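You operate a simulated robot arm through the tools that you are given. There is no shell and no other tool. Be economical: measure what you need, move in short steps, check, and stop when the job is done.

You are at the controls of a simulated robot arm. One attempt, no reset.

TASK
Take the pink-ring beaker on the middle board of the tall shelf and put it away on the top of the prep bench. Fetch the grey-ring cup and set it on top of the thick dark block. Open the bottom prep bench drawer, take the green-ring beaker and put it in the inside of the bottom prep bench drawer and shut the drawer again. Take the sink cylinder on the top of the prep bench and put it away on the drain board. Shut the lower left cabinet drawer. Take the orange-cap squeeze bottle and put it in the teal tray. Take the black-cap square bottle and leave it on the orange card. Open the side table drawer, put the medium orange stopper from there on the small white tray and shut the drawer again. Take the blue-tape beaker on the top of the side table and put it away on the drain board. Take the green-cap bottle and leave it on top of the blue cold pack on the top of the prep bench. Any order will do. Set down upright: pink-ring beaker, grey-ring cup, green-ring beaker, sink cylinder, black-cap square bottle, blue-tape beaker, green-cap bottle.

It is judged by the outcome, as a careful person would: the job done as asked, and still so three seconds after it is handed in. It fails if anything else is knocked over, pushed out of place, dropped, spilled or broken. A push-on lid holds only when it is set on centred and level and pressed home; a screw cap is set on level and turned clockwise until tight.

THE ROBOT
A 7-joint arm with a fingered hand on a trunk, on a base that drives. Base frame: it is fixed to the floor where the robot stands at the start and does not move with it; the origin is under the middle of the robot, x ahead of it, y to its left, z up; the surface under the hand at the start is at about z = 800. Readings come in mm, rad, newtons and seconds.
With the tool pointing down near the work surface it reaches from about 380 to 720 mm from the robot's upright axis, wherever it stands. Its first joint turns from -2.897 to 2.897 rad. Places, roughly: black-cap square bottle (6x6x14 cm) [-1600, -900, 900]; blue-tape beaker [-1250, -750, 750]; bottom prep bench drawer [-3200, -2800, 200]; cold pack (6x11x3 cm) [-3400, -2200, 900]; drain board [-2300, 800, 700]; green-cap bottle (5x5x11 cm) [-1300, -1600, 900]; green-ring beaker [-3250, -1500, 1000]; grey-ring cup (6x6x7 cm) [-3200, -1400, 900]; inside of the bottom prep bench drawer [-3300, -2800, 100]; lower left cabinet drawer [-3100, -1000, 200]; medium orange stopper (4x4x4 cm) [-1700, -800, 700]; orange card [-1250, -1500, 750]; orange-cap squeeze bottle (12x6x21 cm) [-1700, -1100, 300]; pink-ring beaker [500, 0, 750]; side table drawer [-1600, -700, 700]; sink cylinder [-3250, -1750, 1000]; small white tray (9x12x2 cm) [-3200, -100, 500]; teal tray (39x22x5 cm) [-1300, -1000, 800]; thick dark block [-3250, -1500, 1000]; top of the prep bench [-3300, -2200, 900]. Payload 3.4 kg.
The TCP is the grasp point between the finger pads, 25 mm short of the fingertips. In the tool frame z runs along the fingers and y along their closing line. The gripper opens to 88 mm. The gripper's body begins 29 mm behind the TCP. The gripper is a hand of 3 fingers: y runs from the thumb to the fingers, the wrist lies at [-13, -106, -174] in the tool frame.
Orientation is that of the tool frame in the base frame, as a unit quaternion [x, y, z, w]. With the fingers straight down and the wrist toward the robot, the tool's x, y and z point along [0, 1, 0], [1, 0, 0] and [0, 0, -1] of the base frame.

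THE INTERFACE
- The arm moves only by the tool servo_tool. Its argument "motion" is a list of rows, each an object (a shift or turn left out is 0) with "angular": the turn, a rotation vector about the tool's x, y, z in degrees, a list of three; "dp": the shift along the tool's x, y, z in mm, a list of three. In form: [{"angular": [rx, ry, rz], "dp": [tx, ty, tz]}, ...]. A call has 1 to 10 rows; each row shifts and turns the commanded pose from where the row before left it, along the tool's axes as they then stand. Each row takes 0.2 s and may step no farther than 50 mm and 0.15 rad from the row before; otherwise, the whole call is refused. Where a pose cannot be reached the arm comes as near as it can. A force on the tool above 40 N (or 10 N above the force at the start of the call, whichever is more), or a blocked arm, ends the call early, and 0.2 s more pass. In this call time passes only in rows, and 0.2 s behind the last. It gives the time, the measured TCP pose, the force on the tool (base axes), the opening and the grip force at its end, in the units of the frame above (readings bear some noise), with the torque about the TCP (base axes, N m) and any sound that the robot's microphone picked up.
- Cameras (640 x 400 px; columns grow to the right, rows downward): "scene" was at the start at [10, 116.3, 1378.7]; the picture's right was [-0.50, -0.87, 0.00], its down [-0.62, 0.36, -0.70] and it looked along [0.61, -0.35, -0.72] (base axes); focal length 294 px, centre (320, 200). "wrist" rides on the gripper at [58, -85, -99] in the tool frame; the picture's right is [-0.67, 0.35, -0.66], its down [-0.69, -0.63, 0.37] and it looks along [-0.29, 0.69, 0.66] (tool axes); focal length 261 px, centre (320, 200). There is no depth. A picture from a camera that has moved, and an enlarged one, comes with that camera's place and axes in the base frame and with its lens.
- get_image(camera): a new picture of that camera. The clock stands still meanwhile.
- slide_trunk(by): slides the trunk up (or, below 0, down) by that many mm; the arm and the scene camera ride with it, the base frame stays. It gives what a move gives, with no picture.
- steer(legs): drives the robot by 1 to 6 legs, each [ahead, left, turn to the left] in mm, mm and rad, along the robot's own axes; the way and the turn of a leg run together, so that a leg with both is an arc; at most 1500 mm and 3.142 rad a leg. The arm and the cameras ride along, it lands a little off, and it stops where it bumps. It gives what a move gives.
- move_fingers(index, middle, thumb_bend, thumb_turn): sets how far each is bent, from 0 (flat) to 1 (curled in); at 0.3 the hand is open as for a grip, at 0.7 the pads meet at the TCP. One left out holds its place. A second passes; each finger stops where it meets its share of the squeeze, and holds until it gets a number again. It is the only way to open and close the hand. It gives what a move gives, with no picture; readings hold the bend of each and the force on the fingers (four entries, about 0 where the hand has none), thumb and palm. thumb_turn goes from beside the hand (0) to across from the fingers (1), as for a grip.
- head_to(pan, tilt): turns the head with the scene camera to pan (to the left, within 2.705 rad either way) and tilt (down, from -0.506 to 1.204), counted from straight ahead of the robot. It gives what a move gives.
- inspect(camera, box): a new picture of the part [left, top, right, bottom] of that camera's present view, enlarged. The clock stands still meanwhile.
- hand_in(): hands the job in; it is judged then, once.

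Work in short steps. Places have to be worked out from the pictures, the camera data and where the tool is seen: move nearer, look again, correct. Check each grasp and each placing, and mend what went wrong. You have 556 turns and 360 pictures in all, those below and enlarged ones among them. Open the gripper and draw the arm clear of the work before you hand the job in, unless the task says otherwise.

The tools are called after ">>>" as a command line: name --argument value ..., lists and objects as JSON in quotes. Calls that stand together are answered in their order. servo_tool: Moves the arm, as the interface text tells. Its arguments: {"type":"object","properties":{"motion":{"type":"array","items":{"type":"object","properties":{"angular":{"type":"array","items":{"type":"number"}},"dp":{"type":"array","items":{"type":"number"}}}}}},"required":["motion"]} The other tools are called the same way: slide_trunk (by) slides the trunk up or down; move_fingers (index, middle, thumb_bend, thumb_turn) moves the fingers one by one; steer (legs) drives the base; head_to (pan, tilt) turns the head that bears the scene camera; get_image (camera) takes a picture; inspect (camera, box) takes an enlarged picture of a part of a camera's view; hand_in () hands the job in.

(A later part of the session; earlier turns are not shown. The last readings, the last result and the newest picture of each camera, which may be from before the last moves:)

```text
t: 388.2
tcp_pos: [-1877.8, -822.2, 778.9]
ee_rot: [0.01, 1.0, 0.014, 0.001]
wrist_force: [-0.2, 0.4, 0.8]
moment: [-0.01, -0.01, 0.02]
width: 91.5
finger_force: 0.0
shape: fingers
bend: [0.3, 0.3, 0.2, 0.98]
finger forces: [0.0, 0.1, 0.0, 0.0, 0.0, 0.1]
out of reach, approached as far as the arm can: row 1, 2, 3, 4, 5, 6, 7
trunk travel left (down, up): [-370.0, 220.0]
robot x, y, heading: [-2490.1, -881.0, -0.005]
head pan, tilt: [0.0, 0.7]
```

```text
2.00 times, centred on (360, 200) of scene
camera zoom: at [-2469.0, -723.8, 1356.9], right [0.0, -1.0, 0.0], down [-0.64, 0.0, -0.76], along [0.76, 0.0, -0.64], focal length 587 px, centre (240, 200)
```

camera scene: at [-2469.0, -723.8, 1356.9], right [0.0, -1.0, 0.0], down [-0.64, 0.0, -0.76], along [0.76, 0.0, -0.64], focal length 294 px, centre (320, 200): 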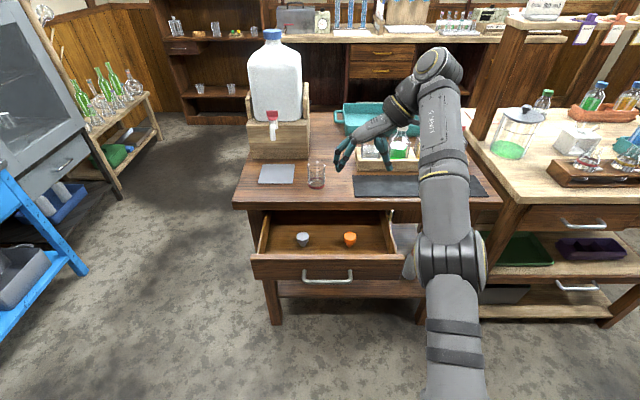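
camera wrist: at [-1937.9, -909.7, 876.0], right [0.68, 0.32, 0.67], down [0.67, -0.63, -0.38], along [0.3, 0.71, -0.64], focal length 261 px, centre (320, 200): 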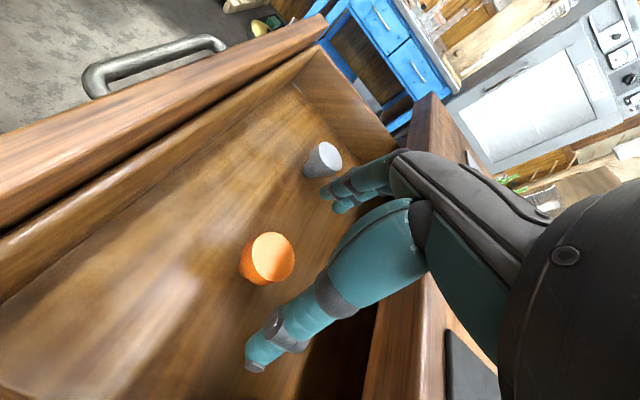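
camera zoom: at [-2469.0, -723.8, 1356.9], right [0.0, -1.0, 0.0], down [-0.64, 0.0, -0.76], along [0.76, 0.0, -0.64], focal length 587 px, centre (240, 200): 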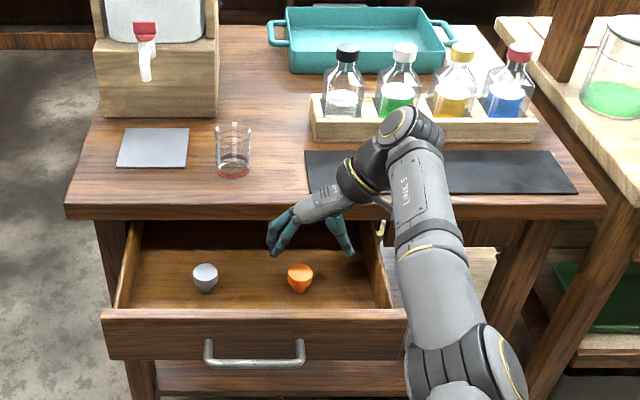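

Refined stopper position (-1879, -814, top 713). I shift 8 mm and lower the trunk 60.

>>> servo_tool --motion '[{"dp": [0, 8, 0]}]'

>>> slide_trunk --by -55

>>> get_image --camera "wrist"

```text
t: 388.6
tcp_pos: [-1876.5, -814.7, 779.0]
ee_rot: [0.01, 1.0, 0.014, 0.001]
wrist_force: [-0.4, 0.0, 0.8]
moment: [-0.01, 0.0, 0.0]
width: 91.4
finger_force: 0.1
shape: fingers
bend: [0.3, 0.3, 0.2, 0.98]
finger forces: [0.1, 0.0, 0.1, 0.1, 0.1, 0.0]
trunk travel left (down, up): [-370.0, 220.0]
robot x, y, heading: [-2497.4, -880.3, 0.001]
head pan, tilt: [0.0, 0.7]
```

```text
t: 389.5
tcp_pos: [-1876.9, -814.7, 723.6]
ee_rot: [0.009, 1.0, 0.014, 0.0]
wrist_force: [-0.8, -0.1, -0.4]
moment: [0.0, 0.0, 0.01]
width: 91.3
finger_force: 0.1
shape: fingers
bend: [0.3, 0.3, 0.2, 0.98]
finger forces: [0.1, 0.0, 0.0, 0.0, 0.0, 0.0]
trunk travel left (down, up): [-315.0, 275.0]
robot x, y, heading: [-2491.5, -881.8, -0.002]
head pan, tilt: [0.0, 0.7]
```

```text
151 pictures are left
camera wrist: at [-1937.2, -901.8, 821.1], right [0.68, 0.32, 0.67], down [0.67, -0.63, -0.38], along [0.3, 0.71, -0.64], focal length 261 px, centre (320, 200)
```

wrist: 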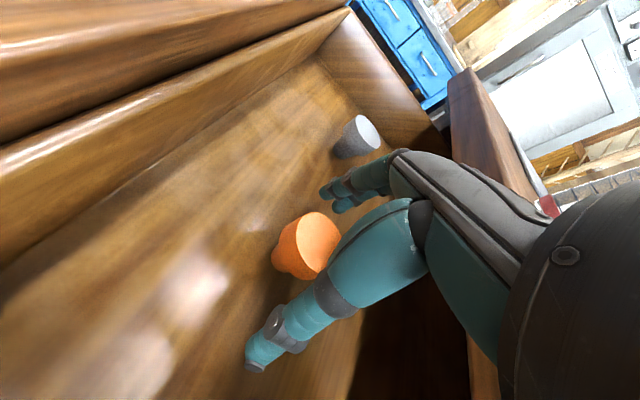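

>>> slide_trunk --by -14

>>> move_fingers --index 0.66 --middle 0.66 --thumb_bend 0.66

>>> get_image --camera "wrist"

```text
t: 390.1
tcp_pos: [-1876.2, -814.0, 711.5]
ee_rot: [0.01, 1.0, 0.014, 0.0]
wrist_force: [-1.5, 0.3, -0.3]
moment: [-0.01, -0.01, -0.01]
width: 91.5
finger_force: 0.0
shape: fingers
bend: [0.3, 0.3, 0.2, 0.98]
finger forces: [0.0, 0.0, 0.0, 0.0, 0.0, 0.0]
trunk travel left (down, up): [-301.0, 289.0]
robot x, y, heading: [-2490.6, -881.7, -0.006]
head pan, tilt: [0.0, 0.7]
```

```text
t: 391.1
tcp_pos: [-1875.5, -814.3, 709.6]
ee_rot: [0.009, 1.0, 0.014, 0.001]
wrist_force: [1.4, 0.7, 0.8]
moment: [0.02, -0.01, 0.02]
width: 19.4
finger_force: 6.1
shape: fingers
bend: [0.61, 0.65, 0.61, 0.97]
finger forces: [5.0, 1.1, 0.1, 0.1, 6.2, 0.0]
trunk travel left (down, up): [-301.0, 289.0]
robot x, y, heading: [-2495.4, -879.7, -0.004]
head pan, tilt: [0.0, 0.7]
```

```text
150 pictures are left
camera wrist: at [-1937.2, -901.8, 807.1], right [0.68, 0.32, 0.67], down [0.67, -0.63, -0.38], along [0.3, 0.71, -0.64], focal length 261 px, centre (320, 200)
```

wrist: 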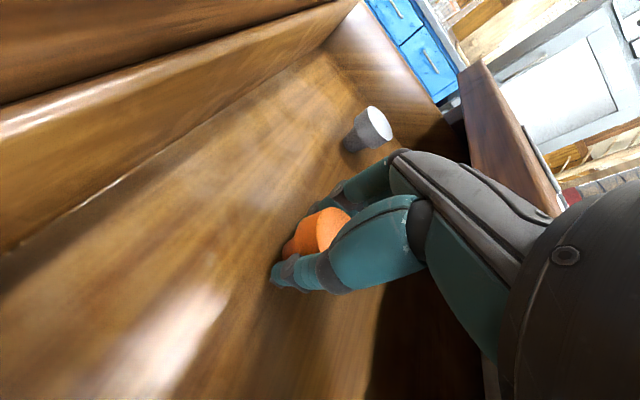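

The fingers hold the narrower neck under the head. I tighten.

>>> move_fingers --index 0.72 --middle 0.72 --thumb_bend 0.72

>>> slide_trunk --by 60

>>> get_image --camera "wrist"

```text
t: 392.1
tcp_pos: [-1877.3, -814.1, 708.9]
ee_rot: [0.01, 1.0, 0.014, 0.001]
wrist_force: [0.5, -0.6, 0.6]
moment: [0.01, 0.02, 0.0]
width: 15.6
finger_force: 13.6
shape: fingers
bend: [0.71, 0.66, 0.63, 0.96]
finger forces: [9.8, 4.7, 0.0, 0.1, 14.1, 0.0]
trunk travel left (down, up): [-301.0, 289.0]
robot x, y, heading: [-2499.0, -882.0, -0.005]
head pan, tilt: [0.0, 0.7]
```

```text
t: 393.1
tcp_pos: [-1877.5, -814.1, 771.2]
ee_rot: [0.01, 1.0, 0.014, 0.0]
wrist_force: [0.7, 0.4, 0.1]
moment: [0.06, 0.0, 0.0]
width: 15.5
finger_force: 14.3
shape: fingers
bend: [0.71, 0.66, 0.63, 0.96]
finger forces: [9.8, 4.7, 0.0, 0.0, 14.1, 0.0]
trunk travel left (down, up): [-361.0, 229.0]
robot x, y, heading: [-2493.2, -878.3, -0.003]
head pan, tilt: [0.0, 0.7]
```

```text
149 pictures are left
camera wrist: at [-1937.2, -901.8, 867.1], right [0.68, 0.32, 0.67], down [0.67, -0.63, -0.38], along [0.3, 0.71, -0.64], focal length 261 px, centre (320, 200)
```

wrist: 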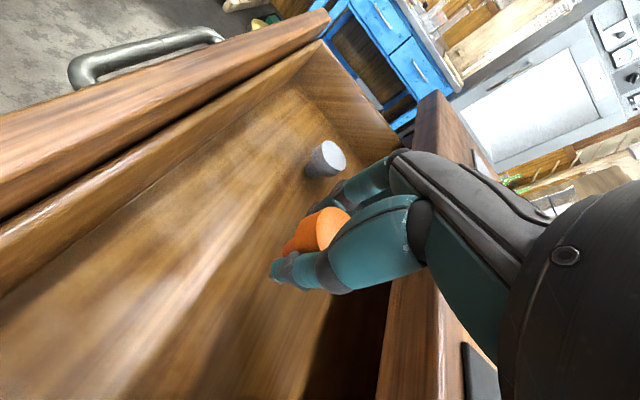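

Stopper is held. I raise, retract the arm, and drive to face the white tray's rack.

>>> slide_trunk --by 150

>>> servo_tool --motion '[{"dp": [45, 0, 0]}, {"dp": [45, 0, 0]}, {"dp": [45, 0, 0]}]'

>>> steer --legs '[[0, 600, 0], [60, 0, 0], [0, 0, 1.571], [0, 0, 1.571]]'

>>> head_to --pan 0 --tilt 0.6

>>> get_image --camera "scene"

```text
t: 394.9
tcp_pos: [-1877.3, -815.3, 920.0]
ee_rot: [0.01, 1.0, 0.014, 0.001]
wrist_force: [-0.1, -1.2, -1.0]
moment: [0.03, -0.03, 0.0]
width: 15.4
finger_force: 14.2
shape: fingers
bend: [0.71, 0.66, 0.63, 0.96]
finger forces: [9.7, 4.8, 0.1, 0.1, 14.1, 0.1]
trunk travel left (down, up): [-511.0, 79.0]
robot x, y, heading: [-2494.1, -878.8, -0.001]
head pan, tilt: [0.0, 0.7]
```

```text
t: 395.7
tcp_pos: [-1876.8, -815.4, 920.5]
ee_rot: [0.01, 1.0, 0.014, 0.001]
wrist_force: [0.4, 0.5, -0.1]
moment: [0.01, 0.03, 0.01]
width: 15.6
finger_force: 13.5
shape: fingers
bend: [0.71, 0.66, 0.63, 0.96]
finger forces: [9.7, 4.6, 0.0, 0.0, 14.1, 0.0]
out of reach, approached as far as the arm can: row 1, 2, 3
trunk travel left (down, up): [-511.0, 79.0]
robot x, y, heading: [-2496.1, -881.0, -0.007]
head pan, tilt: [0.0, 0.7]
```

```text
t: 407.3
tcp_pos: [-3052.8, -348.6, 920.2]
ee_rot: [1.0, -0.007, -0.001, 0.014]
wrist_force: [0.0, 1.0, 0.2]
moment: [-0.03, -0.01, 0.01]
width: 14.1
finger_force: 12.9
shape: fingers
bend: [0.71, 0.66, 0.64, 0.96]
finger forces: [7.5, 4.8, 0.0, 0.1, 12.4, 0.1]
trunk travel left (down, up): [-511.0, 79.0]
robot x, y, heading: [-2433.7, -274.4, -3.138]
head pan, tilt: [0.0, 0.7]
```

```text
t: 408.0
tcp_pos: [-3053.2, -349.8, 920.2]
ee_rot: [1.0, -0.008, 0.0, 0.014]
wrist_force: [0.1, 0.1, 0.4]
moment: [0.0, -0.01, 0.01]
width: 14.1
finger_force: 12.2
shape: fingers
bend: [0.71, 0.66, 0.64, 0.96]
finger forces: [7.4, 4.8, 0.0, 0.0, 12.4, 0.0]
trunk travel left (down, up): [-511.0, 79.0]
robot x, y, heading: [-2439.0, -278.4, -3.139]
head pan, tilt: [0.0, 0.6]
```

```text
148 pictures are left
camera scene: at [-2463.9, -439.4, 1506.5], right [0.0, 1.0, 0.0], down [0.57, 0.0, -0.82], along [-0.82, 0.0, -0.57], focal length 294 px, centre (320, 200)
```

scene: 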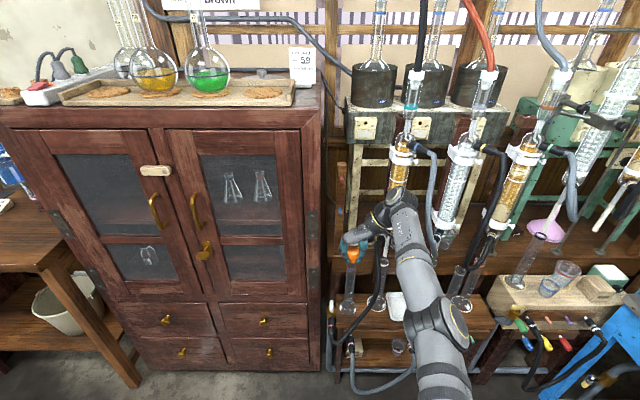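

The arm didn't retract, so I'm close to the rack; nothing touched. I back off 250 at once, then look.

>>> steer --legs '[[-250, 0, 0]]'

>>> get_image --camera "scene"

>>> get_image --camera "wrist"

```text
t: 409.8
tcp_pos: [-2803.1, -348.3, 921.0]
ee_rot: [1.0, -0.007, 0.0, 0.014]
wrist_force: [1.2, 0.4, -0.1]
moment: [0.0, 0.03, -0.01]
width: 14.4
finger_force: 11.9
shape: fingers
bend: [0.71, 0.66, 0.64, 0.96]
finger forces: [7.5, 4.8, 0.1, 0.0, 12.4, 0.0]
trunk travel left (down, up): [-511.0, 79.0]
robot x, y, heading: [-2187.2, -278.8, -3.14]
head pan, tilt: [0.0, 0.6]
```

```text
147 pictures are left
camera scene: at [-2213.4, -438.7, 1506.5], right [0.0, 1.0, 0.0], down [0.56, 0.0, -0.83], along [-0.83, 0.0, -0.56], focal length 294 px, centre (320, 200)
```

scene: 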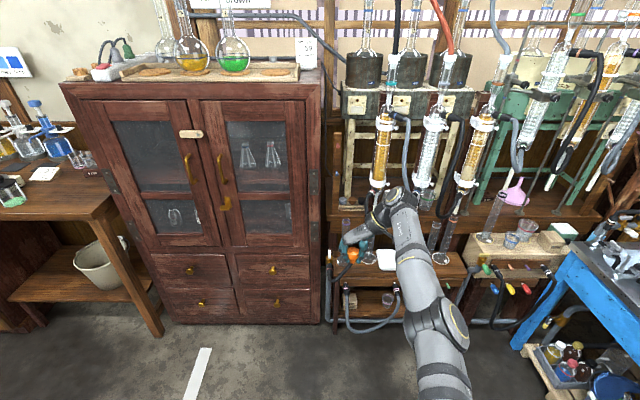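

```text
146 pictures are left
camera wrist: at [-2744.3, -261.5, 1017.3], right [-0.67, -0.32, 0.67], down [-0.68, 0.63, -0.38], along [-0.3, -0.71, -0.64], focal length 261 px, centre (320, 200)
```

wrist: 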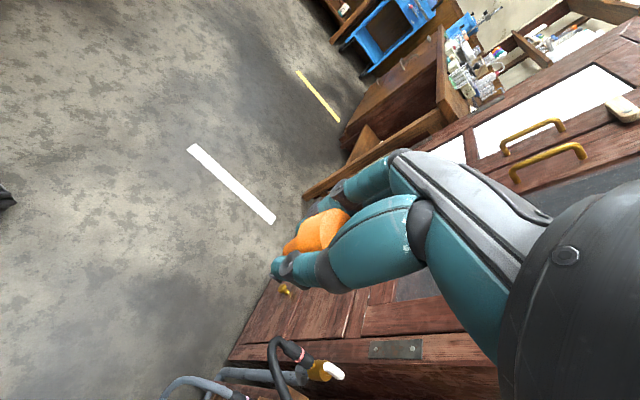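

I rotate the hand back to the standard (wrist toward robot) orientation and view the tray region.

>>> servo_tool --motion '[{"angular": [0, 0, 8.2]}, {"angular": [0, 0, 8.2]}, {"angular": [0, 0, 8.2]}, {"angular": [0, 0, 8.2]}, {"angular": [0, 0, 8.2]}, {"angular": [0, 0, 8.2]}, {"angular": [0, 0, 8.2]}, {"angular": [0, 0, 8.2]}, {"angular": [0, 0, 8.2]}, {"angular": [0, 0, 8.2]}]'

>>> servo_tool --motion '[{"angular": [0, 0, 7.6]}]'

>>> steer --legs '[[0, -200, 0]]'

>>> slide_trunk --by -250

>>> get_image --camera "scene"

>>> get_image --camera "wrist"

```text
t: 412.0
tcp_pos: [-2916.1, -336.1, 935.0]
ee_rot: [0.758, -0.653, 0.008, 0.012]
wrist_force: [-0.2, 0.3, 0.1]
moment: [0.0, 0.0, -0.02]
width: 13.9
finger_force: 11.1
shape: fingers
bend: [0.71, 0.66, 0.65, 0.96]
finger forces: [7.1, 4.9, 0.0, 0.0, 11.7, 0.0]
out of reach, approached as far as the arm can: row 1, 2, 3, 4, 5, 6, 7, 8, 9, 10
trunk travel left (down, up): [-511.0, 79.0]
robot x, y, heading: [-2185.4, -277.4, -3.139]
head pan, tilt: [0.0, 0.6]
```

```text
t: 412.4
tcp_pos: [-2923.2, -328.6, 939.4]
ee_rot: [0.722, -0.691, 0.003, 0.017]
wrist_force: [1.1, -0.1, -0.9]
moment: [0.0, 0.02, 0.0]
width: 13.8
finger_force: 12.3
shape: fingers
bend: [0.71, 0.66, 0.65, 0.96]
finger forces: [7.1, 4.9, 0.1, 0.1, 11.7, 0.0]
out of reach, approached as far as the arm can: row 1
trunk travel left (down, up): [-511.0, 79.0]
robot x, y, heading: [-2187.1, -279.1, -3.142]
head pan, tilt: [0.0, 0.6]
```

```text
t: 414.0
tcp_pos: [-2924.9, -122.6, 938.5]
ee_rot: [0.723, -0.69, 0.004, 0.017]
wrist_force: [-0.3, -0.5, -0.5]
moment: [-0.01, 0.03, 0.01]
width: 13.9
finger_force: 11.4
shape: fingers
bend: [0.71, 0.66, 0.65, 0.96]
finger forces: [7.0, 4.9, 0.1, 0.1, 11.8, 0.1]
trunk travel left (down, up): [-511.0, 79.0]
robot x, y, heading: [-2186.7, -71.5, -3.137]
head pan, tilt: [0.0, 0.6]
```

```text
t: 416.6
tcp_pos: [-2925.9, -122.1, 688.4]
ee_rot: [0.723, -0.691, 0.005, 0.017]
wrist_force: [-0.2, 0.4, 0.5]
moment: [0.01, 0.01, 0.0]
width: 13.7
finger_force: 11.4
shape: fingers
bend: [0.71, 0.66, 0.65, 0.96]
finger forces: [7.0, 4.9, 0.0, 0.0, 11.8, 0.1]
trunk travel left (down, up): [-261.0, 329.0]
robot x, y, heading: [-2188.2, -77.1, -3.139]
head pan, tilt: [0.0, 0.6]
```

```text
145 pictures are left
camera scene: at [-2214.4, -233.6, 1256.6], right [0.0, 1.0, 0.0], down [0.56, 0.0, -0.83], along [-0.83, 0.0, -0.56], focal length 294 px, centre (320, 200)
```

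scene: 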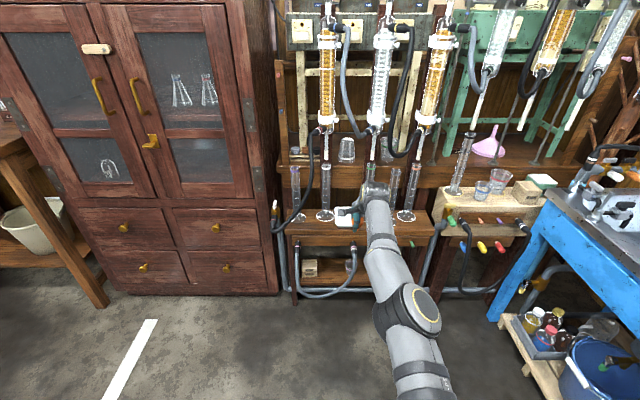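

```text
144 pictures are left
camera wrist: at [-2836.2, -174.0, 788.5], right [-0.37, 0.67, 0.64], down [0.59, 0.7, -0.4], along [-0.72, 0.23, -0.65], focal length 261 px, centre (320, 200)
```

wrist: 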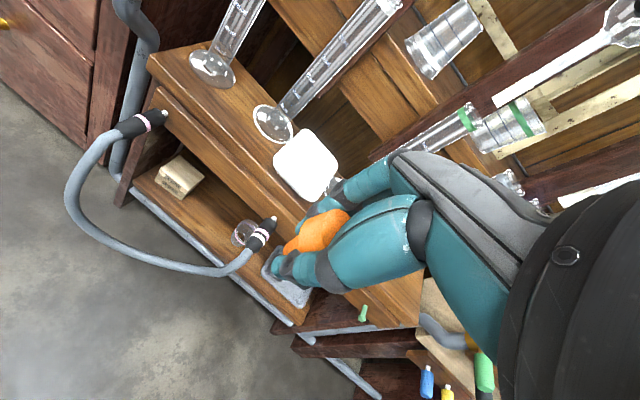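

Clear view: tray at (-3195, -130), cylinders ~85 mm to each side. I drive forward at height so the stopper is above the tray.

>>> steer --legs '[[200, 6, 0]]'

>>> get_image --camera "wrist"

>>> inspect --camera "scene" --box '[260, 80, 460, 280]'

```text
t: 418.2
tcp_pos: [-3125.2, -125.9, 689.5]
ee_rot: [0.722, -0.692, 0.004, 0.018]
wrist_force: [0.0, -0.7, -0.3]
moment: [0.02, 0.01, -0.01]
width: 13.9
finger_force: 11.8
shape: fingers
bend: [0.71, 0.66, 0.65, 0.96]
finger forces: [7.1, 5.0, 0.0, 0.0, 11.6, 0.0]
trunk travel left (down, up): [-261.0, 329.0]
robot x, y, heading: [-2388.5, -81.7, -3.134]
head pan, tilt: [0.0, 0.6]
```

```text
143 pictures are left
camera wrist: at [-3037.2, -178.5, 788.5], right [-0.36, 0.67, 0.64], down [0.59, 0.7, -0.4], along [-0.72, 0.24, -0.65], focal length 261 px, centre (320, 200)
```

wrist: 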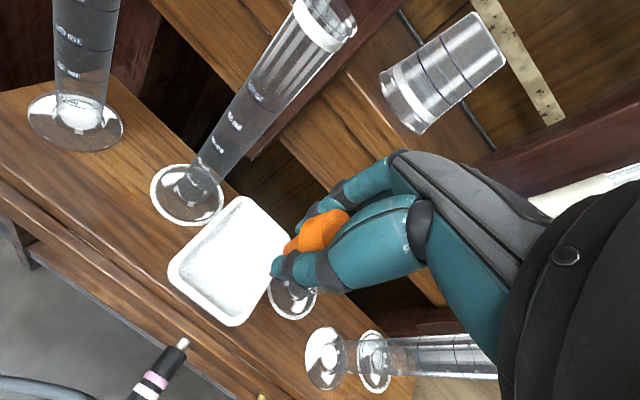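

```text
2.00 times, centred on (360, 180) of scene
camera zoom: at [-2415.5, -240.0, 1256.5], right [0.0, 1.0, 0.0], down [0.56, 0.0, -0.83], along [-0.83, 0.0, -0.56], focal length 587 px, centre (240, 240)
```

zoom: 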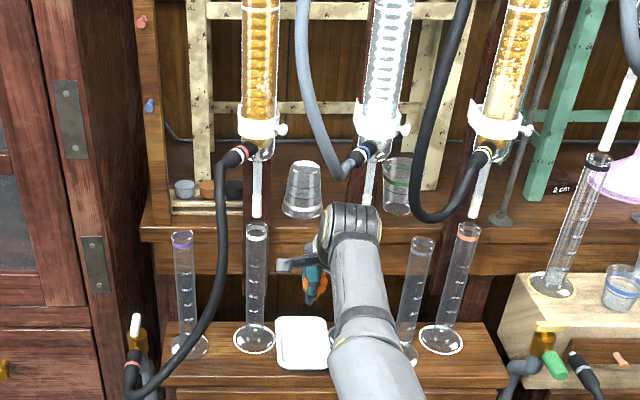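

I go 50 forward and lower 80 with the trunk, then check.

>>> steer --legs '[[50, 2, 0]]'

>>> slide_trunk --by -80

>>> get_image --camera "wrist"

>>> inspect --camera "scene" --box '[260, 80, 460, 280]'

```text
t: 419.1
tcp_pos: [-3176.0, -130.7, 688.8]
ee_rot: [0.722, -0.691, 0.005, 0.017]
wrist_force: [0.4, 0.8, 0.3]
moment: [-0.01, -0.02, 0.0]
width: 13.6
finger_force: 11.9
shape: fingers
bend: [0.71, 0.66, 0.65, 0.96]
finger forces: [7.1, 4.8, 0.1, 0.1, 11.7, 0.0]
trunk travel left (down, up): [-261.0, 329.0]
robot x, y, heading: [-2437.8, -86.5, -3.138]
head pan, tilt: [0.0, 0.6]
```

```text
t: 420.3
tcp_pos: [-3176.4, -129.5, 608.8]
ee_rot: [0.722, -0.691, 0.004, 0.017]
wrist_force: [0.9, 0.1, 0.7]
moment: [-0.01, 0.03, 0.0]
width: 13.9
finger_force: 12.0
shape: fingers
bend: [0.71, 0.66, 0.65, 0.96]
finger forces: [7.1, 4.9, 0.0, 0.0, 11.7, 0.1]
trunk travel left (down, up): [-181.0, 409.0]
robot x, y, heading: [-2438.1, -80.1, -3.139]
head pan, tilt: [0.0, 0.6]
```

```text
141 pictures are left
camera wrist: at [-3088.0, -181.2, 708.4], right [-0.37, 0.67, 0.64], down [0.59, 0.7, -0.4], along [-0.72, 0.23, -0.65], focal length 261 px, centre (320, 200)
```

wrist: 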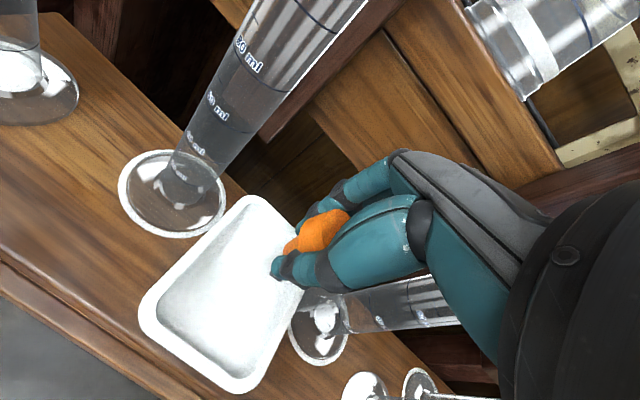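

```text
2.00 times, centred on (360, 180) of scene
camera zoom: at [-2466.3, -242.1, 1176.5], right [0.0, 1.0, 0.0], down [0.56, 0.0, -0.83], along [-0.83, 0.0, -0.56], focal length 587 px, centre (240, 240)
```

zoom: 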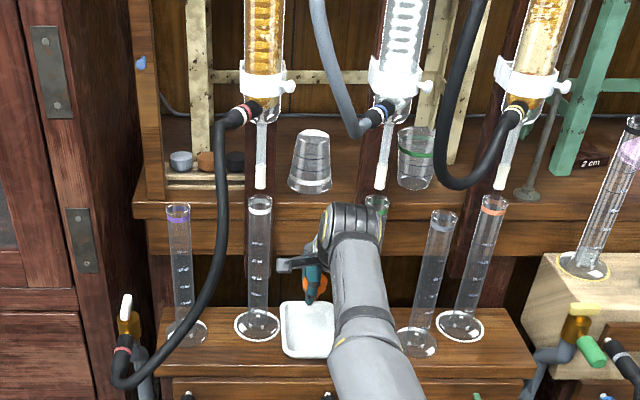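

Tray centre ≈ (-3163, -133). I back 10 mm and lower 50.

>>> steer --legs '[[-11, 3, 0]]'

>>> slide_trunk --by -50

>>> get_image --camera "wrist"

```text
t: 421.0
tcp_pos: [-3166.2, -132.2, 609.6]
ee_rot: [0.722, -0.691, 0.004, 0.017]
wrist_force: [0.2, -0.9, -0.1]
moment: [0.0, 0.0, -0.03]
width: 13.9
finger_force: 12.1
shape: fingers
bend: [0.71, 0.66, 0.65, 0.96]
finger forces: [7.0, 4.8, 0.0, 0.1, 11.7, 0.0]
trunk travel left (down, up): [-181.0, 409.0]
robot x, y, heading: [-2429.6, -85.8, -3.141]
head pan, tilt: [0.0, 0.6]
```

```text
t: 421.9
tcp_pos: [-3164.9, -131.7, 559.6]
ee_rot: [0.722, -0.692, 0.004, 0.017]
wrist_force: [-0.6, 0.1, -0.8]
moment: [-0.01, -0.02, -0.01]
width: 13.7
finger_force: 12.1
shape: fingers
bend: [0.71, 0.66, 0.65, 0.96]
finger forces: [7.2, 5.0, 0.0, 0.0, 11.7, 0.1]
trunk travel left (down, up): [-131.0, 459.0]
robot x, y, heading: [-2427.6, -84.8, -3.142]
head pan, tilt: [0.0, 0.6]
```

```text
139 pictures are left
camera wrist: at [-3077.0, -184.2, 658.4], right [-0.37, 0.67, 0.64], down [0.59, 0.7, -0.4], along [-0.72, 0.23, -0.65], focal length 261 px, centre (320, 200)
```

wrist: 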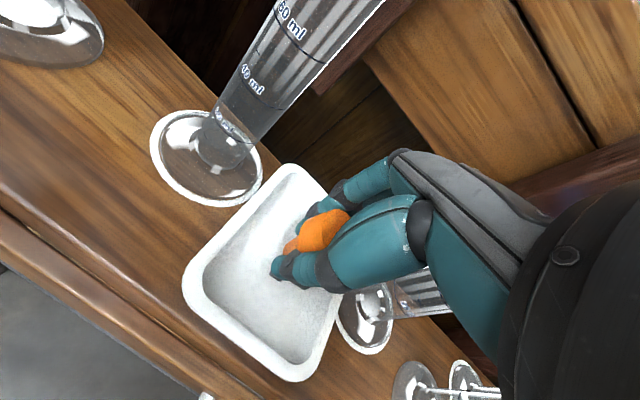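

Well inside the tray outline. I lower gently.

>>> slide_trunk --by -12

>>> slide_trunk --by -6

>>> get_image --camera "wrist"

```text
t: 422.6
tcp_pos: [-3165.5, -132.2, 546.9]
ee_rot: [0.722, -0.692, 0.004, 0.017]
wrist_force: [0.7, -0.7, -0.5]
moment: [-0.02, 0.02, 0.03]
width: 13.7
finger_force: 12.2
shape: fingers
bend: [0.71, 0.66, 0.65, 0.96]
finger forces: [7.1, 4.8, 0.0, 0.0, 11.7, 0.0]
trunk travel left (down, up): [-119.0, 471.0]
robot x, y, heading: [-2427.9, -86.9, -3.137]
head pan, tilt: [0.0, 0.6]
```

```text
t: 423.1
tcp_pos: [-3166.3, -132.6, 540.5]
ee_rot: [0.722, -0.691, 0.005, 0.017]
wrist_force: [-0.4, 0.5, -0.3]
moment: [0.03, -0.01, 0.02]
width: 13.9
finger_force: 11.6
shape: fingers
bend: [0.71, 0.66, 0.65, 0.96]
finger forces: [7.2, 4.8, 0.0, 0.0, 11.7, 0.1]
trunk travel left (down, up): [-113.0, 477.0]
robot x, y, heading: [-2428.2, -87.3, -3.138]
head pan, tilt: [0.0, 0.6]
```

```text
138 pictures are left
camera wrist: at [-3077.0, -184.2, 640.4], right [-0.37, 0.67, 0.64], down [0.59, 0.7, -0.4], along [-0.72, 0.23, -0.65], focal length 261 px, centre (320, 200)
```

wrist: 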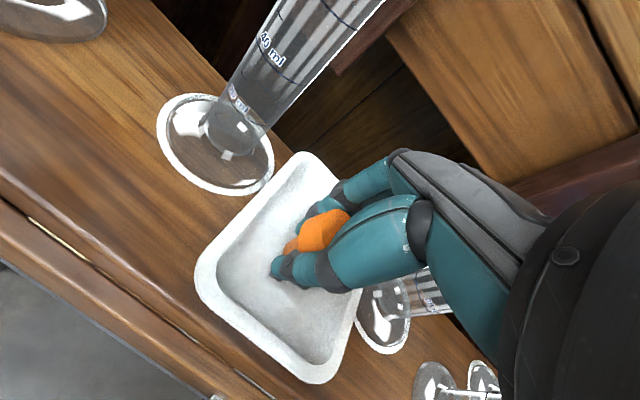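

>>> slide_trunk --by -6

>>> slide_trunk --by -5

>>> slide_trunk --by -4

>>> get_image --camera "wrist"

```text
t: 423.6
tcp_pos: [-3165.2, -133.1, 535.2]
ee_rot: [0.722, -0.691, 0.003, 0.018]
wrist_force: [-1.2, 0.0, 2.1]
moment: [0.01, -0.01, -0.01]
width: 13.8
finger_force: 12.3
shape: fingers
bend: [0.71, 0.66, 0.65, 0.96]
finger forces: [7.3, 5.2, 0.1, 0.0, 12.1, 0.0]
trunk travel left (down, up): [-107.0, 483.0]
robot x, y, heading: [-2426.1, -86.2, -3.138]
head pan, tilt: [0.0, 0.6]
```

```text
t: 424.2
tcp_pos: [-3166.0, -133.9, 533.2]
ee_rot: [0.723, -0.69, 0.003, 0.02]
wrist_force: [-1.6, -3.8, 14.7]
moment: [0.03, 0.08, 0.01]
width: 13.3
finger_force: 14.6
shape: fingers
bend: [0.71, 0.66, 0.65, 0.95]
finger forces: [8.1, 6.6, 0.0, 0.0, 14.4, 0.1]
trunk travel left (down, up): [-102.0, 488.0]
robot x, y, heading: [-2428.6, -85.2, -3.14]
head pan, tilt: [0.0, 0.6]
```

```text
t: 424.7
tcp_pos: [-3165.7, -133.8, 531.5]
ee_rot: [0.723, -0.691, 0.0, 0.021]
wrist_force: [-0.8, -4.0, 38.2]
moment: [-0.05, -0.37, 0.08]
width: 13.2
finger_force: 26.1
shape: fingers
bend: [0.71, 0.66, 0.67, 0.95]
finger forces: [9.9, 7.1, 0.0, 0.0, 35.3, 0.0]
trunk travel left (down, up): [-98.0, 492.0]
robot x, y, heading: [-2425.7, -83.6, -3.143]
head pan, tilt: [0.0, 0.6]
```

```text
137 pictures are left
camera wrist: at [-3074.9, -185.0, 630.8], right [-0.36, 0.67, 0.65], down [0.59, 0.7, -0.4], along [-0.73, 0.23, -0.65], focal length 261 px, centre (320, 200)
```

wrist: 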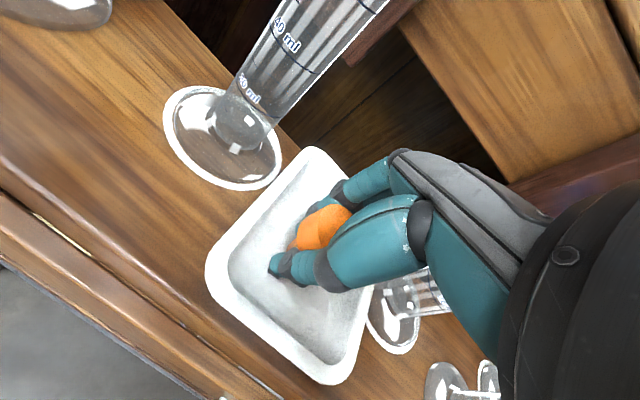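

Contact at TCP ≈ 534. I raise 4 mm and release.

>>> slide_trunk --by 5

>>> slide_trunk --by 2

>>> move_fingers --index 0.58 --middle 0.58 --thumb_bend 0.55

>>> get_image --camera "wrist"

```text
t: 425.3
tcp_pos: [-3165.2, -133.3, 532.2]
ee_rot: [0.722, -0.691, 0.003, 0.018]
wrist_force: [-2.2, -5.5, 21.3]
moment: [-0.04, 0.03, 0.05]
width: 13.1
finger_force: 16.8
shape: fingers
bend: [0.71, 0.66, 0.67, 0.95]
finger forces: [10.0, 6.4, 0.1, 0.1, 17.4, 0.0]
trunk travel left (down, up): [-103.0, 487.0]
robot x, y, heading: [-2425.7, -83.7, -3.138]
head pan, tilt: [0.0, 0.6]
```

```text
t: 425.8
tcp_pos: [-3164.3, -132.1, 532.6]
ee_rot: [0.722, -0.692, 0.004, 0.017]
wrist_force: [-1.9, -4.2, 13.8]
moment: [-0.04, 0.05, 0.01]
width: 13.2
finger_force: 13.7
shape: fingers
bend: [0.71, 0.66, 0.67, 0.95]
finger forces: [9.2, 5.6, 0.0, 0.0, 13.5, 0.0]
trunk travel left (down, up): [-105.0, 485.0]
robot x, y, heading: [-2427.9, -82.3, -3.142]
head pan, tilt: [0.0, 0.6]
```

```text
t: 426.8
tcp_pos: [-3165.7, -132.3, 533.0]
ee_rot: [0.723, -0.691, 0.004, 0.018]
wrist_force: [0.3, 0.8, 4.2]
moment: [0.07, 0.03, -0.04]
width: 27.1
finger_force: 2.1
shape: fingers
bend: [0.57, 0.58, 0.56, 0.97]
finger forces: [0.0, 2.5, 0.0, 0.0, 1.7, 0.0]
trunk travel left (down, up): [-105.0, 485.0]
robot x, y, heading: [-2428.9, -86.4, -3.145]
head pan, tilt: [0.0, 0.6]
```

```text
136 pictures are left
camera wrist: at [-3076.7, -183.9, 632.3], right [-0.37, 0.67, 0.64], down [0.59, 0.7, -0.4], along [-0.72, 0.24, -0.66], focal length 261 px, centre (320, 200)
```

wrist: 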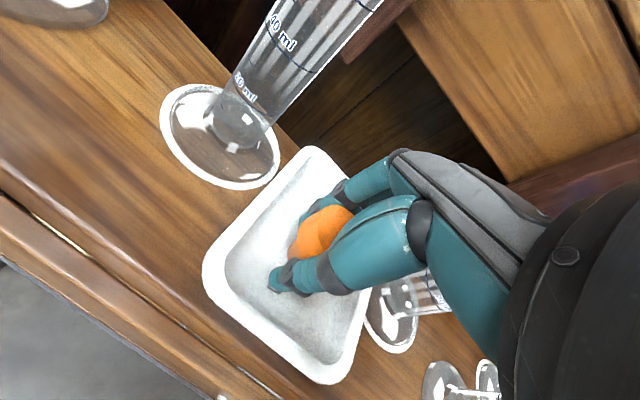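

I open further and lift straight up.

>>> move_fingers --index 0.42 --middle 0.42 --thumb_bend 0.42

>>> slide_trunk --by 60

>>> get_image --camera "wrist"

```text
t: 427.8
tcp_pos: [-3166.0, -133.0, 533.1]
ee_rot: [0.723, -0.691, 0.004, 0.017]
wrist_force: [-0.4, -0.4, 2.3]
moment: [0.02, 0.05, 0.01]
width: 58.0
finger_force: 0.8
shape: fingers
bend: [0.42, 0.42, 0.43, 0.98]
finger forces: [0.1, 1.7, 0.0, 0.1, 0.4, 0.0]
trunk travel left (down, up): [-105.0, 485.0]
robot x, y, heading: [-2424.6, -84.4, -3.136]
head pan, tilt: [0.0, 0.6]
```

```text
t: 428.8
tcp_pos: [-3164.9, -132.3, 593.7]
ee_rot: [0.722, -0.691, 0.004, 0.017]
wrist_force: [1.4, 0.3, 0.1]
moment: [0.01, -0.01, -0.02]
width: 58.8
finger_force: 0.1
shape: fingers
bend: [0.42, 0.42, 0.42, 0.98]
finger forces: [0.0, 0.1, 0.1, 0.0, 0.0, 0.1]
trunk travel left (down, up): [-165.0, 425.0]
robot x, y, heading: [-2426.5, -85.2, -3.144]
head pan, tilt: [0.0, 0.6]
```

```text
135 pictures are left
camera wrist: at [-3077.0, -184.2, 692.4], right [-0.37, 0.67, 0.64], down [0.59, 0.7, -0.4], along [-0.72, 0.23, -0.66], focal length 261 px, centre (320, 200)
```

wrist: 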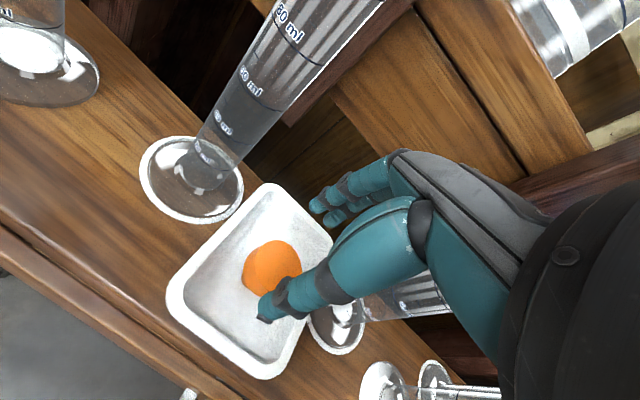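

Stopper stands in the tray. I rise, back off, retract the arm, and go back to shut the side-table drawer.

>>> slide_trunk --by 110

>>> steer --legs '[[-200, 0, 0]]'

>>> servo_tool --motion '[{"dp": [0, -45, 0]}, {"dp": [0, -45, 0]}, {"dp": [0, -45, 0]}, {"dp": [0, -45, 0]}]'

>>> get_image --camera "scene"

```text
t: 430.2
tcp_pos: [-3165.7, -132.7, 702.1]
ee_rot: [0.723, -0.691, 0.003, 0.017]
wrist_force: [-0.7, -0.4, 0.4]
moment: [0.01, -0.03, -0.02]
width: 58.6
finger_force: 0.0
shape: fingers
bend: [0.42, 0.42, 0.42, 0.98]
finger forces: [0.0, 0.1, 0.0, 0.1, 0.0, 0.1]
trunk travel left (down, up): [-275.0, 315.0]
robot x, y, heading: [-2427.4, -83.1, -3.136]
head pan, tilt: [0.0, 0.6]
```

```text
t: 431.8
tcp_pos: [-2962.2, -133.8, 703.3]
ee_rot: [0.722, -0.692, 0.004, 0.017]
wrist_force: [-0.8, 0.1, 0.3]
moment: [0.0, -0.03, 0.01]
width: 58.5
finger_force: 0.1
shape: fingers
bend: [0.42, 0.42, 0.42, 0.98]
finger forces: [0.0, 0.0, 0.1, 0.0, 0.0, 0.1]
trunk travel left (down, up): [-275.0, 315.0]
robot x, y, heading: [-2224.7, -84.4, -3.134]
head pan, tilt: [0.0, 0.6]
```

```text
t: 432.8
tcp_pos: [-2784.4, -127.7, 699.6]
ee_rot: [0.723, -0.691, 0.004, 0.019]
wrist_force: [1.2, 0.0, 0.1]
moment: [0.02, 0.01, 0.01]
width: 58.9
finger_force: 0.0
shape: fingers
bend: [0.42, 0.42, 0.42, 0.98]
finger forces: [0.1, 0.0, 0.1, 0.0, 0.1, 0.0]
trunk travel left (down, up): [-275.0, 315.0]
robot x, y, heading: [-2222.0, -85.7, -3.137]
head pan, tilt: [0.0, 0.6]
```

```text
134 pictures are left
camera scene: at [-2251.2, -244.6, 1270.5], right [0.0, 1.0, 0.0], down [0.57, 0.0, -0.82], along [-0.82, 0.0, -0.57], focal length 294 px, centre (320, 200)
```

scene: 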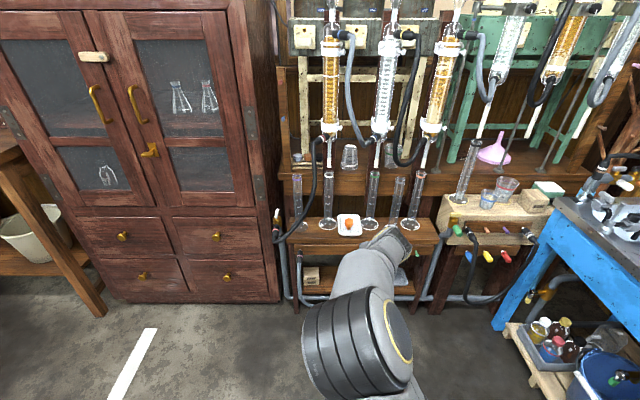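

Stopper sits in the tray; everything around is intact. I drive back to the side table facing +x.

>>> steer --legs '[[0, 0, 1.571], [0, -230, 0], [400, 0, 0], [0, 0, 1.571], [0, -270, 0]]'

>>> move_fingers --index 0.3 --middle 0.3 --thumb_bend 0.3

>>> servo_tool --motion '[{"angular": [-7, 0, 0]}, {"angular": [-7, 0, 0]}, {"angular": [-6, 0, 0]}]'

>>> get_image --camera "scene"

>>> get_image --camera "wrist"

```text
t: 442.8
tcp_pos: [-1991.3, -796.1, 703.9]
ee_rot: [0.893, 0.45, 0.015, 0.013]
wrist_force: [0.5, -14.2, 0.7]
moment: [0.19, 0.04, -0.42]
width: 63.9
finger_force: 6.7
shape: fingers
bend: [0.36, 0.42, 0.42, 0.97]
finger forces: [13.2, 0.0, 0.1, 0.0, 0.0, 0.0]
trunk travel left (down, up): [-275.0, 315.0]
robot x, y, heading: [-2459.6, -474.6, -0.64]
head pan, tilt: [0.0, 0.6]
stopped in leg 4: the force on the tool passed its limit at 64 N (the readings are from after the stop); the commanded pose is now the measured one
```

```text
t: 443.8
tcp_pos: [-1990.0, -794.0, 703.3]
ee_rot: [0.892, 0.451, 0.015, 0.011]
wrist_force: [-1.2, -13.5, -1.3]
moment: [0.28, 0.29, -0.52]
width: 81.2
finger_force: 10.9
shape: fingers
bend: [0.31, 0.31, 0.3, 0.97]
finger forces: [20.5, 0.9, 0.0, 0.1, 0.0, 0.0]
trunk travel left (down, up): [-275.0, 315.0]
robot x, y, heading: [-2454.4, -479.2, -0.642]
head pan, tilt: [0.0, 0.6]
```

```text
t: 444.6
tcp_pos: [-1989.6, -793.0, 703.5]
ee_rot: [0.875, 0.444, 0.094, 0.167]
wrist_force: [-0.6, -4.9, -0.8]
moment: [0.15, 0.08, -0.25]
width: 83.5
finger_force: 3.4
shape: fingers
bend: [0.31, 0.3, 0.3, 0.97]
finger forces: [7.2, 0.0, 0.0, 0.0, 0.1, 0.1]
trunk travel left (down, up): [-275.0, 315.0]
robot x, y, heading: [-2461.8, -481.6, -0.64]
head pan, tilt: [0.0, 0.6]
```

```text
133 pictures are left
camera scene: at [-2340.4, -369.8, 1270.6], right [-0.6, -0.8, 0.0], down [-0.45, 0.34, -0.82], along [0.66, -0.49, -0.57], focal length 294 px, centre (320, 200)
```

scene: 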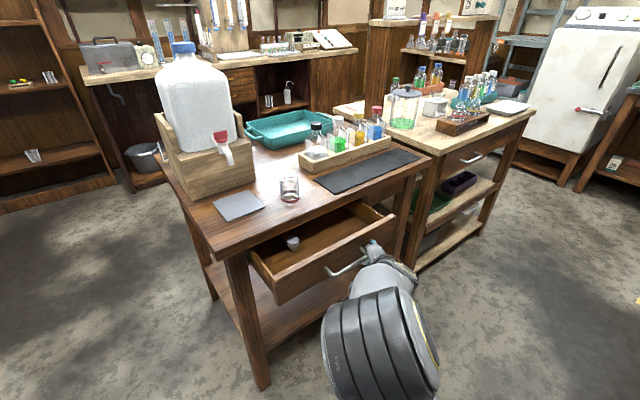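

```text
132 pictures are left
camera wrist: at [-2050.4, -678.0, 764.3], right [-0.34, -0.6, 0.73], down [-0.76, -0.28, -0.59], along [0.56, -0.75, -0.36], focal length 261 px, centre (320, 200)
```

wrist: 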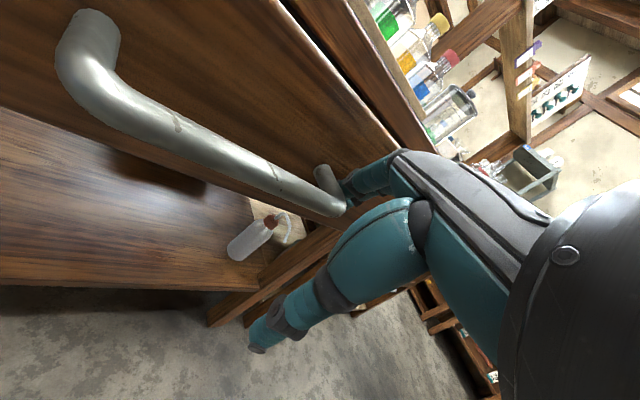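

The hand bumped the handle post during the turn. I turn back, retreat, and come again straight on.

>>> steer --legs '[[0, 0, -0.3], [-180, 0, 0]]'

>>> get_image --camera "scene"

```text
t: 447.0
tcp_pos: [-2209.6, -769.9, 703.1]
ee_rot: [0.932, 0.309, 0.067, 0.179]
wrist_force: [-0.1, 0.8, -0.9]
moment: [0.01, -0.02, 0.01]
width: 84.3
finger_force: 0.1
shape: fingers
bend: [0.3, 0.3, 0.3, 0.97]
finger forces: [0.0, 0.1, 0.1, 0.1, 0.1, 0.0]
trunk travel left (down, up): [-275.0, 315.0]
robot x, y, heading: [-2566.8, -329.6, -0.934]
head pan, tilt: [0.0, 0.6]
```

```text
131 pictures are left
camera scene: at [-2421.5, -261.3, 1270.5], right [-0.81, -0.59, 0.0], down [-0.33, 0.46, -0.82], along [0.49, -0.66, -0.57], focal length 294 px, centre (320, 200)
```

scene: 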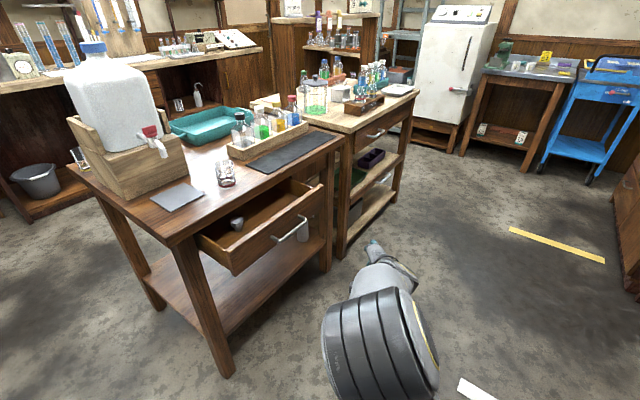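

I raise above the drawer, straighten to heading 0, slide over, then retract and lower in front of the handle.

>>> slide_trunk --by 130

>>> steer --legs '[[0, 0, 0.932], [0, -470, 0]]'

>>> servo_tool --motion '[{"dp": [0, -42, -15]}, {"dp": [0, -42, -15]}, {"dp": [0, -42, -15]}]'

>>> get_image --camera "wrist"

>>> get_image --camera "scene"

```text
t: 448.6
tcp_pos: [-2209.6, -768.6, 833.3]
ee_rot: [0.932, 0.309, 0.067, 0.179]
wrist_force: [1.0, -0.2, -0.2]
moment: [0.03, 0.0, 0.0]
width: 84.2
finger_force: 0.0
shape: fingers
bend: [0.3, 0.3, 0.3, 0.97]
finger forces: [0.0, 0.0, 0.0, 0.0, 0.0, 0.1]
trunk travel left (down, up): [-405.0, 185.0]
robot x, y, heading: [-2565.3, -330.6, -0.936]
head pan, tilt: [0.0, 0.6]
```

```text
t: 453.9
tcp_pos: [-1997.7, -769.0, 832.6]
ee_rot: [0.687, 0.7, 0.143, 0.129]
wrist_force: [0.5, 0.3, -0.1]
moment: [0.01, 0.0, -0.02]
width: 84.2
finger_force: 0.1
shape: fingers
bend: [0.3, 0.3, 0.3, 0.97]
finger forces: [0.0, 0.0, 0.0, 0.1, 0.1, 0.0]
trunk travel left (down, up): [-405.0, 185.0]
robot x, y, heading: [-2562.3, -805.8, 0.004]
head pan, tilt: [0.0, 0.6]
```

```text
t: 454.6
tcp_pos: [-2105.2, -771.9, 828.3]
ee_rot: [0.689, 0.7, 0.14, 0.128]
wrist_force: [0.3, -1.1, 0.4]
moment: [0.02, 0.03, 0.01]
width: 84.4
finger_force: 0.1
shape: fingers
bend: [0.3, 0.3, 0.3, 0.97]
finger forces: [0.0, 0.0, 0.1, 0.1, 0.0, 0.0]
out of reach, approached as far as the arm can: row 3
trunk travel left (down, up): [-405.0, 185.0]
robot x, y, heading: [-2558.8, -799.8, 0.006]
head pan, tilt: [0.0, 0.6]
```

```text
130 pictures are left
camera wrist: at [-2223.6, -717.1, 889.2], right [0.09, -0.68, 0.73], down [-0.43, -0.69, -0.58], along [0.9, -0.26, -0.36], focal length 261 px, centre (320, 200)
```

wrist: 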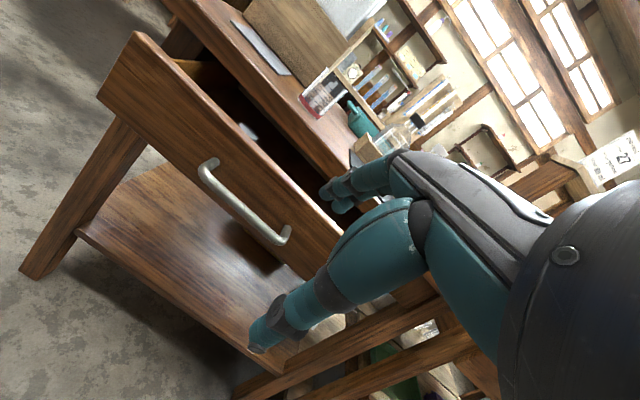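

```text
129 pictures are left
camera scene: at [-2534.5, -645.4, 1400.4], right [0.01, -1.0, 0.0], down [-0.57, -0.01, -0.82], along [0.82, 0.01, -0.57], focal length 294 px, centre (320, 200)
```

scene: 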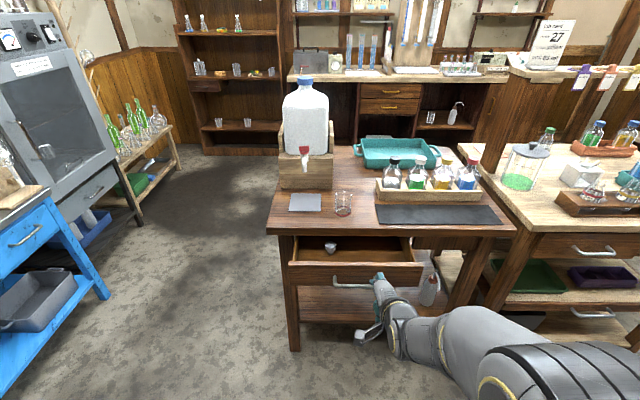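

I lower to handle height and push the drawer closed.

>>> slide_trunk --by -103

>>> steer --legs '[[0, 22, 0], [150, 0, 0]]'

>>> get_image --camera "wrist"

>>> inspect --camera "scene" --box '[240, 150, 480, 330]'

```text
t: 456.0
tcp_pos: [-2105.5, -771.9, 725.7]
ee_rot: [0.688, 0.7, 0.141, 0.129]
wrist_force: [0.0, -0.5, -1.0]
moment: [0.02, 0.0, 0.01]
width: 84.6
finger_force: 0.0
shape: fingers
bend: [0.3, 0.3, 0.3, 0.97]
finger forces: [0.0, 0.0, 0.0, 0.1, 0.0, 0.1]
trunk travel left (down, up): [-302.0, 288.0]
robot x, y, heading: [-2561.3, -802.7, 0.006]
head pan, tilt: [0.0, 0.6]
```

```text
t: 457.8
tcp_pos: [-1958.5, -746.5, 725.3]
ee_rot: [0.689, 0.7, 0.141, 0.129]
wrist_force: [-0.2, 0.7, -1.3]
moment: [0.02, -0.01, -0.01]
width: 84.6
finger_force: 0.2
shape: fingers
bend: [0.3, 0.3, 0.3, 0.97]
finger forces: [0.1, 0.0, 0.1, 0.0, 0.0, 0.1]
trunk travel left (down, up): [-302.0, 288.0]
robot x, y, heading: [-2418.8, -779.8, 0.007]
head pan, tilt: [0.0, 0.6]
```

```text
128 pictures are left
camera wrist: at [-2077.6, -692.9, 786.6], right [0.09, -0.68, 0.73], down [-0.43, -0.69, -0.59], along [0.9, -0.26, -0.36], focal length 261 px, centre (320, 200)
```

wrist: 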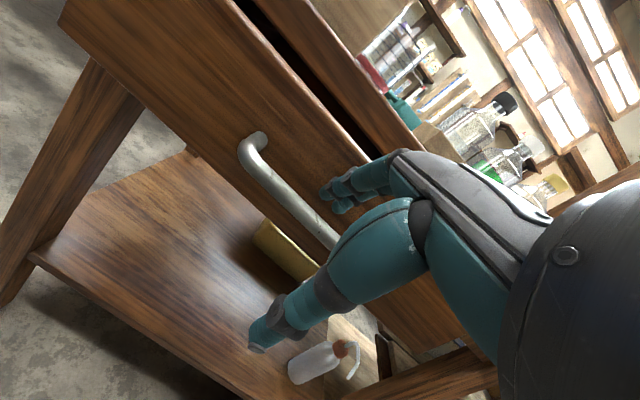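

```text
2.22 times, centred on (360, 240) of scene
camera zoom: at [-2389.5, -621.7, 1297.5], right [0.01, -1.0, 0.0], down [-0.56, -0.01, -0.83], along [0.83, 0.01, -0.56], focal length 653 px, centre (231, 111)
```

zoom: 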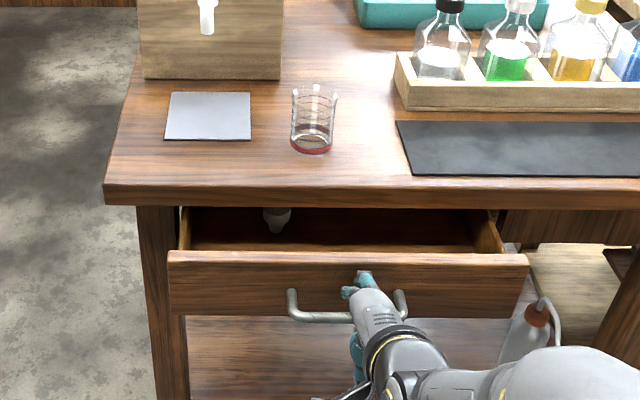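

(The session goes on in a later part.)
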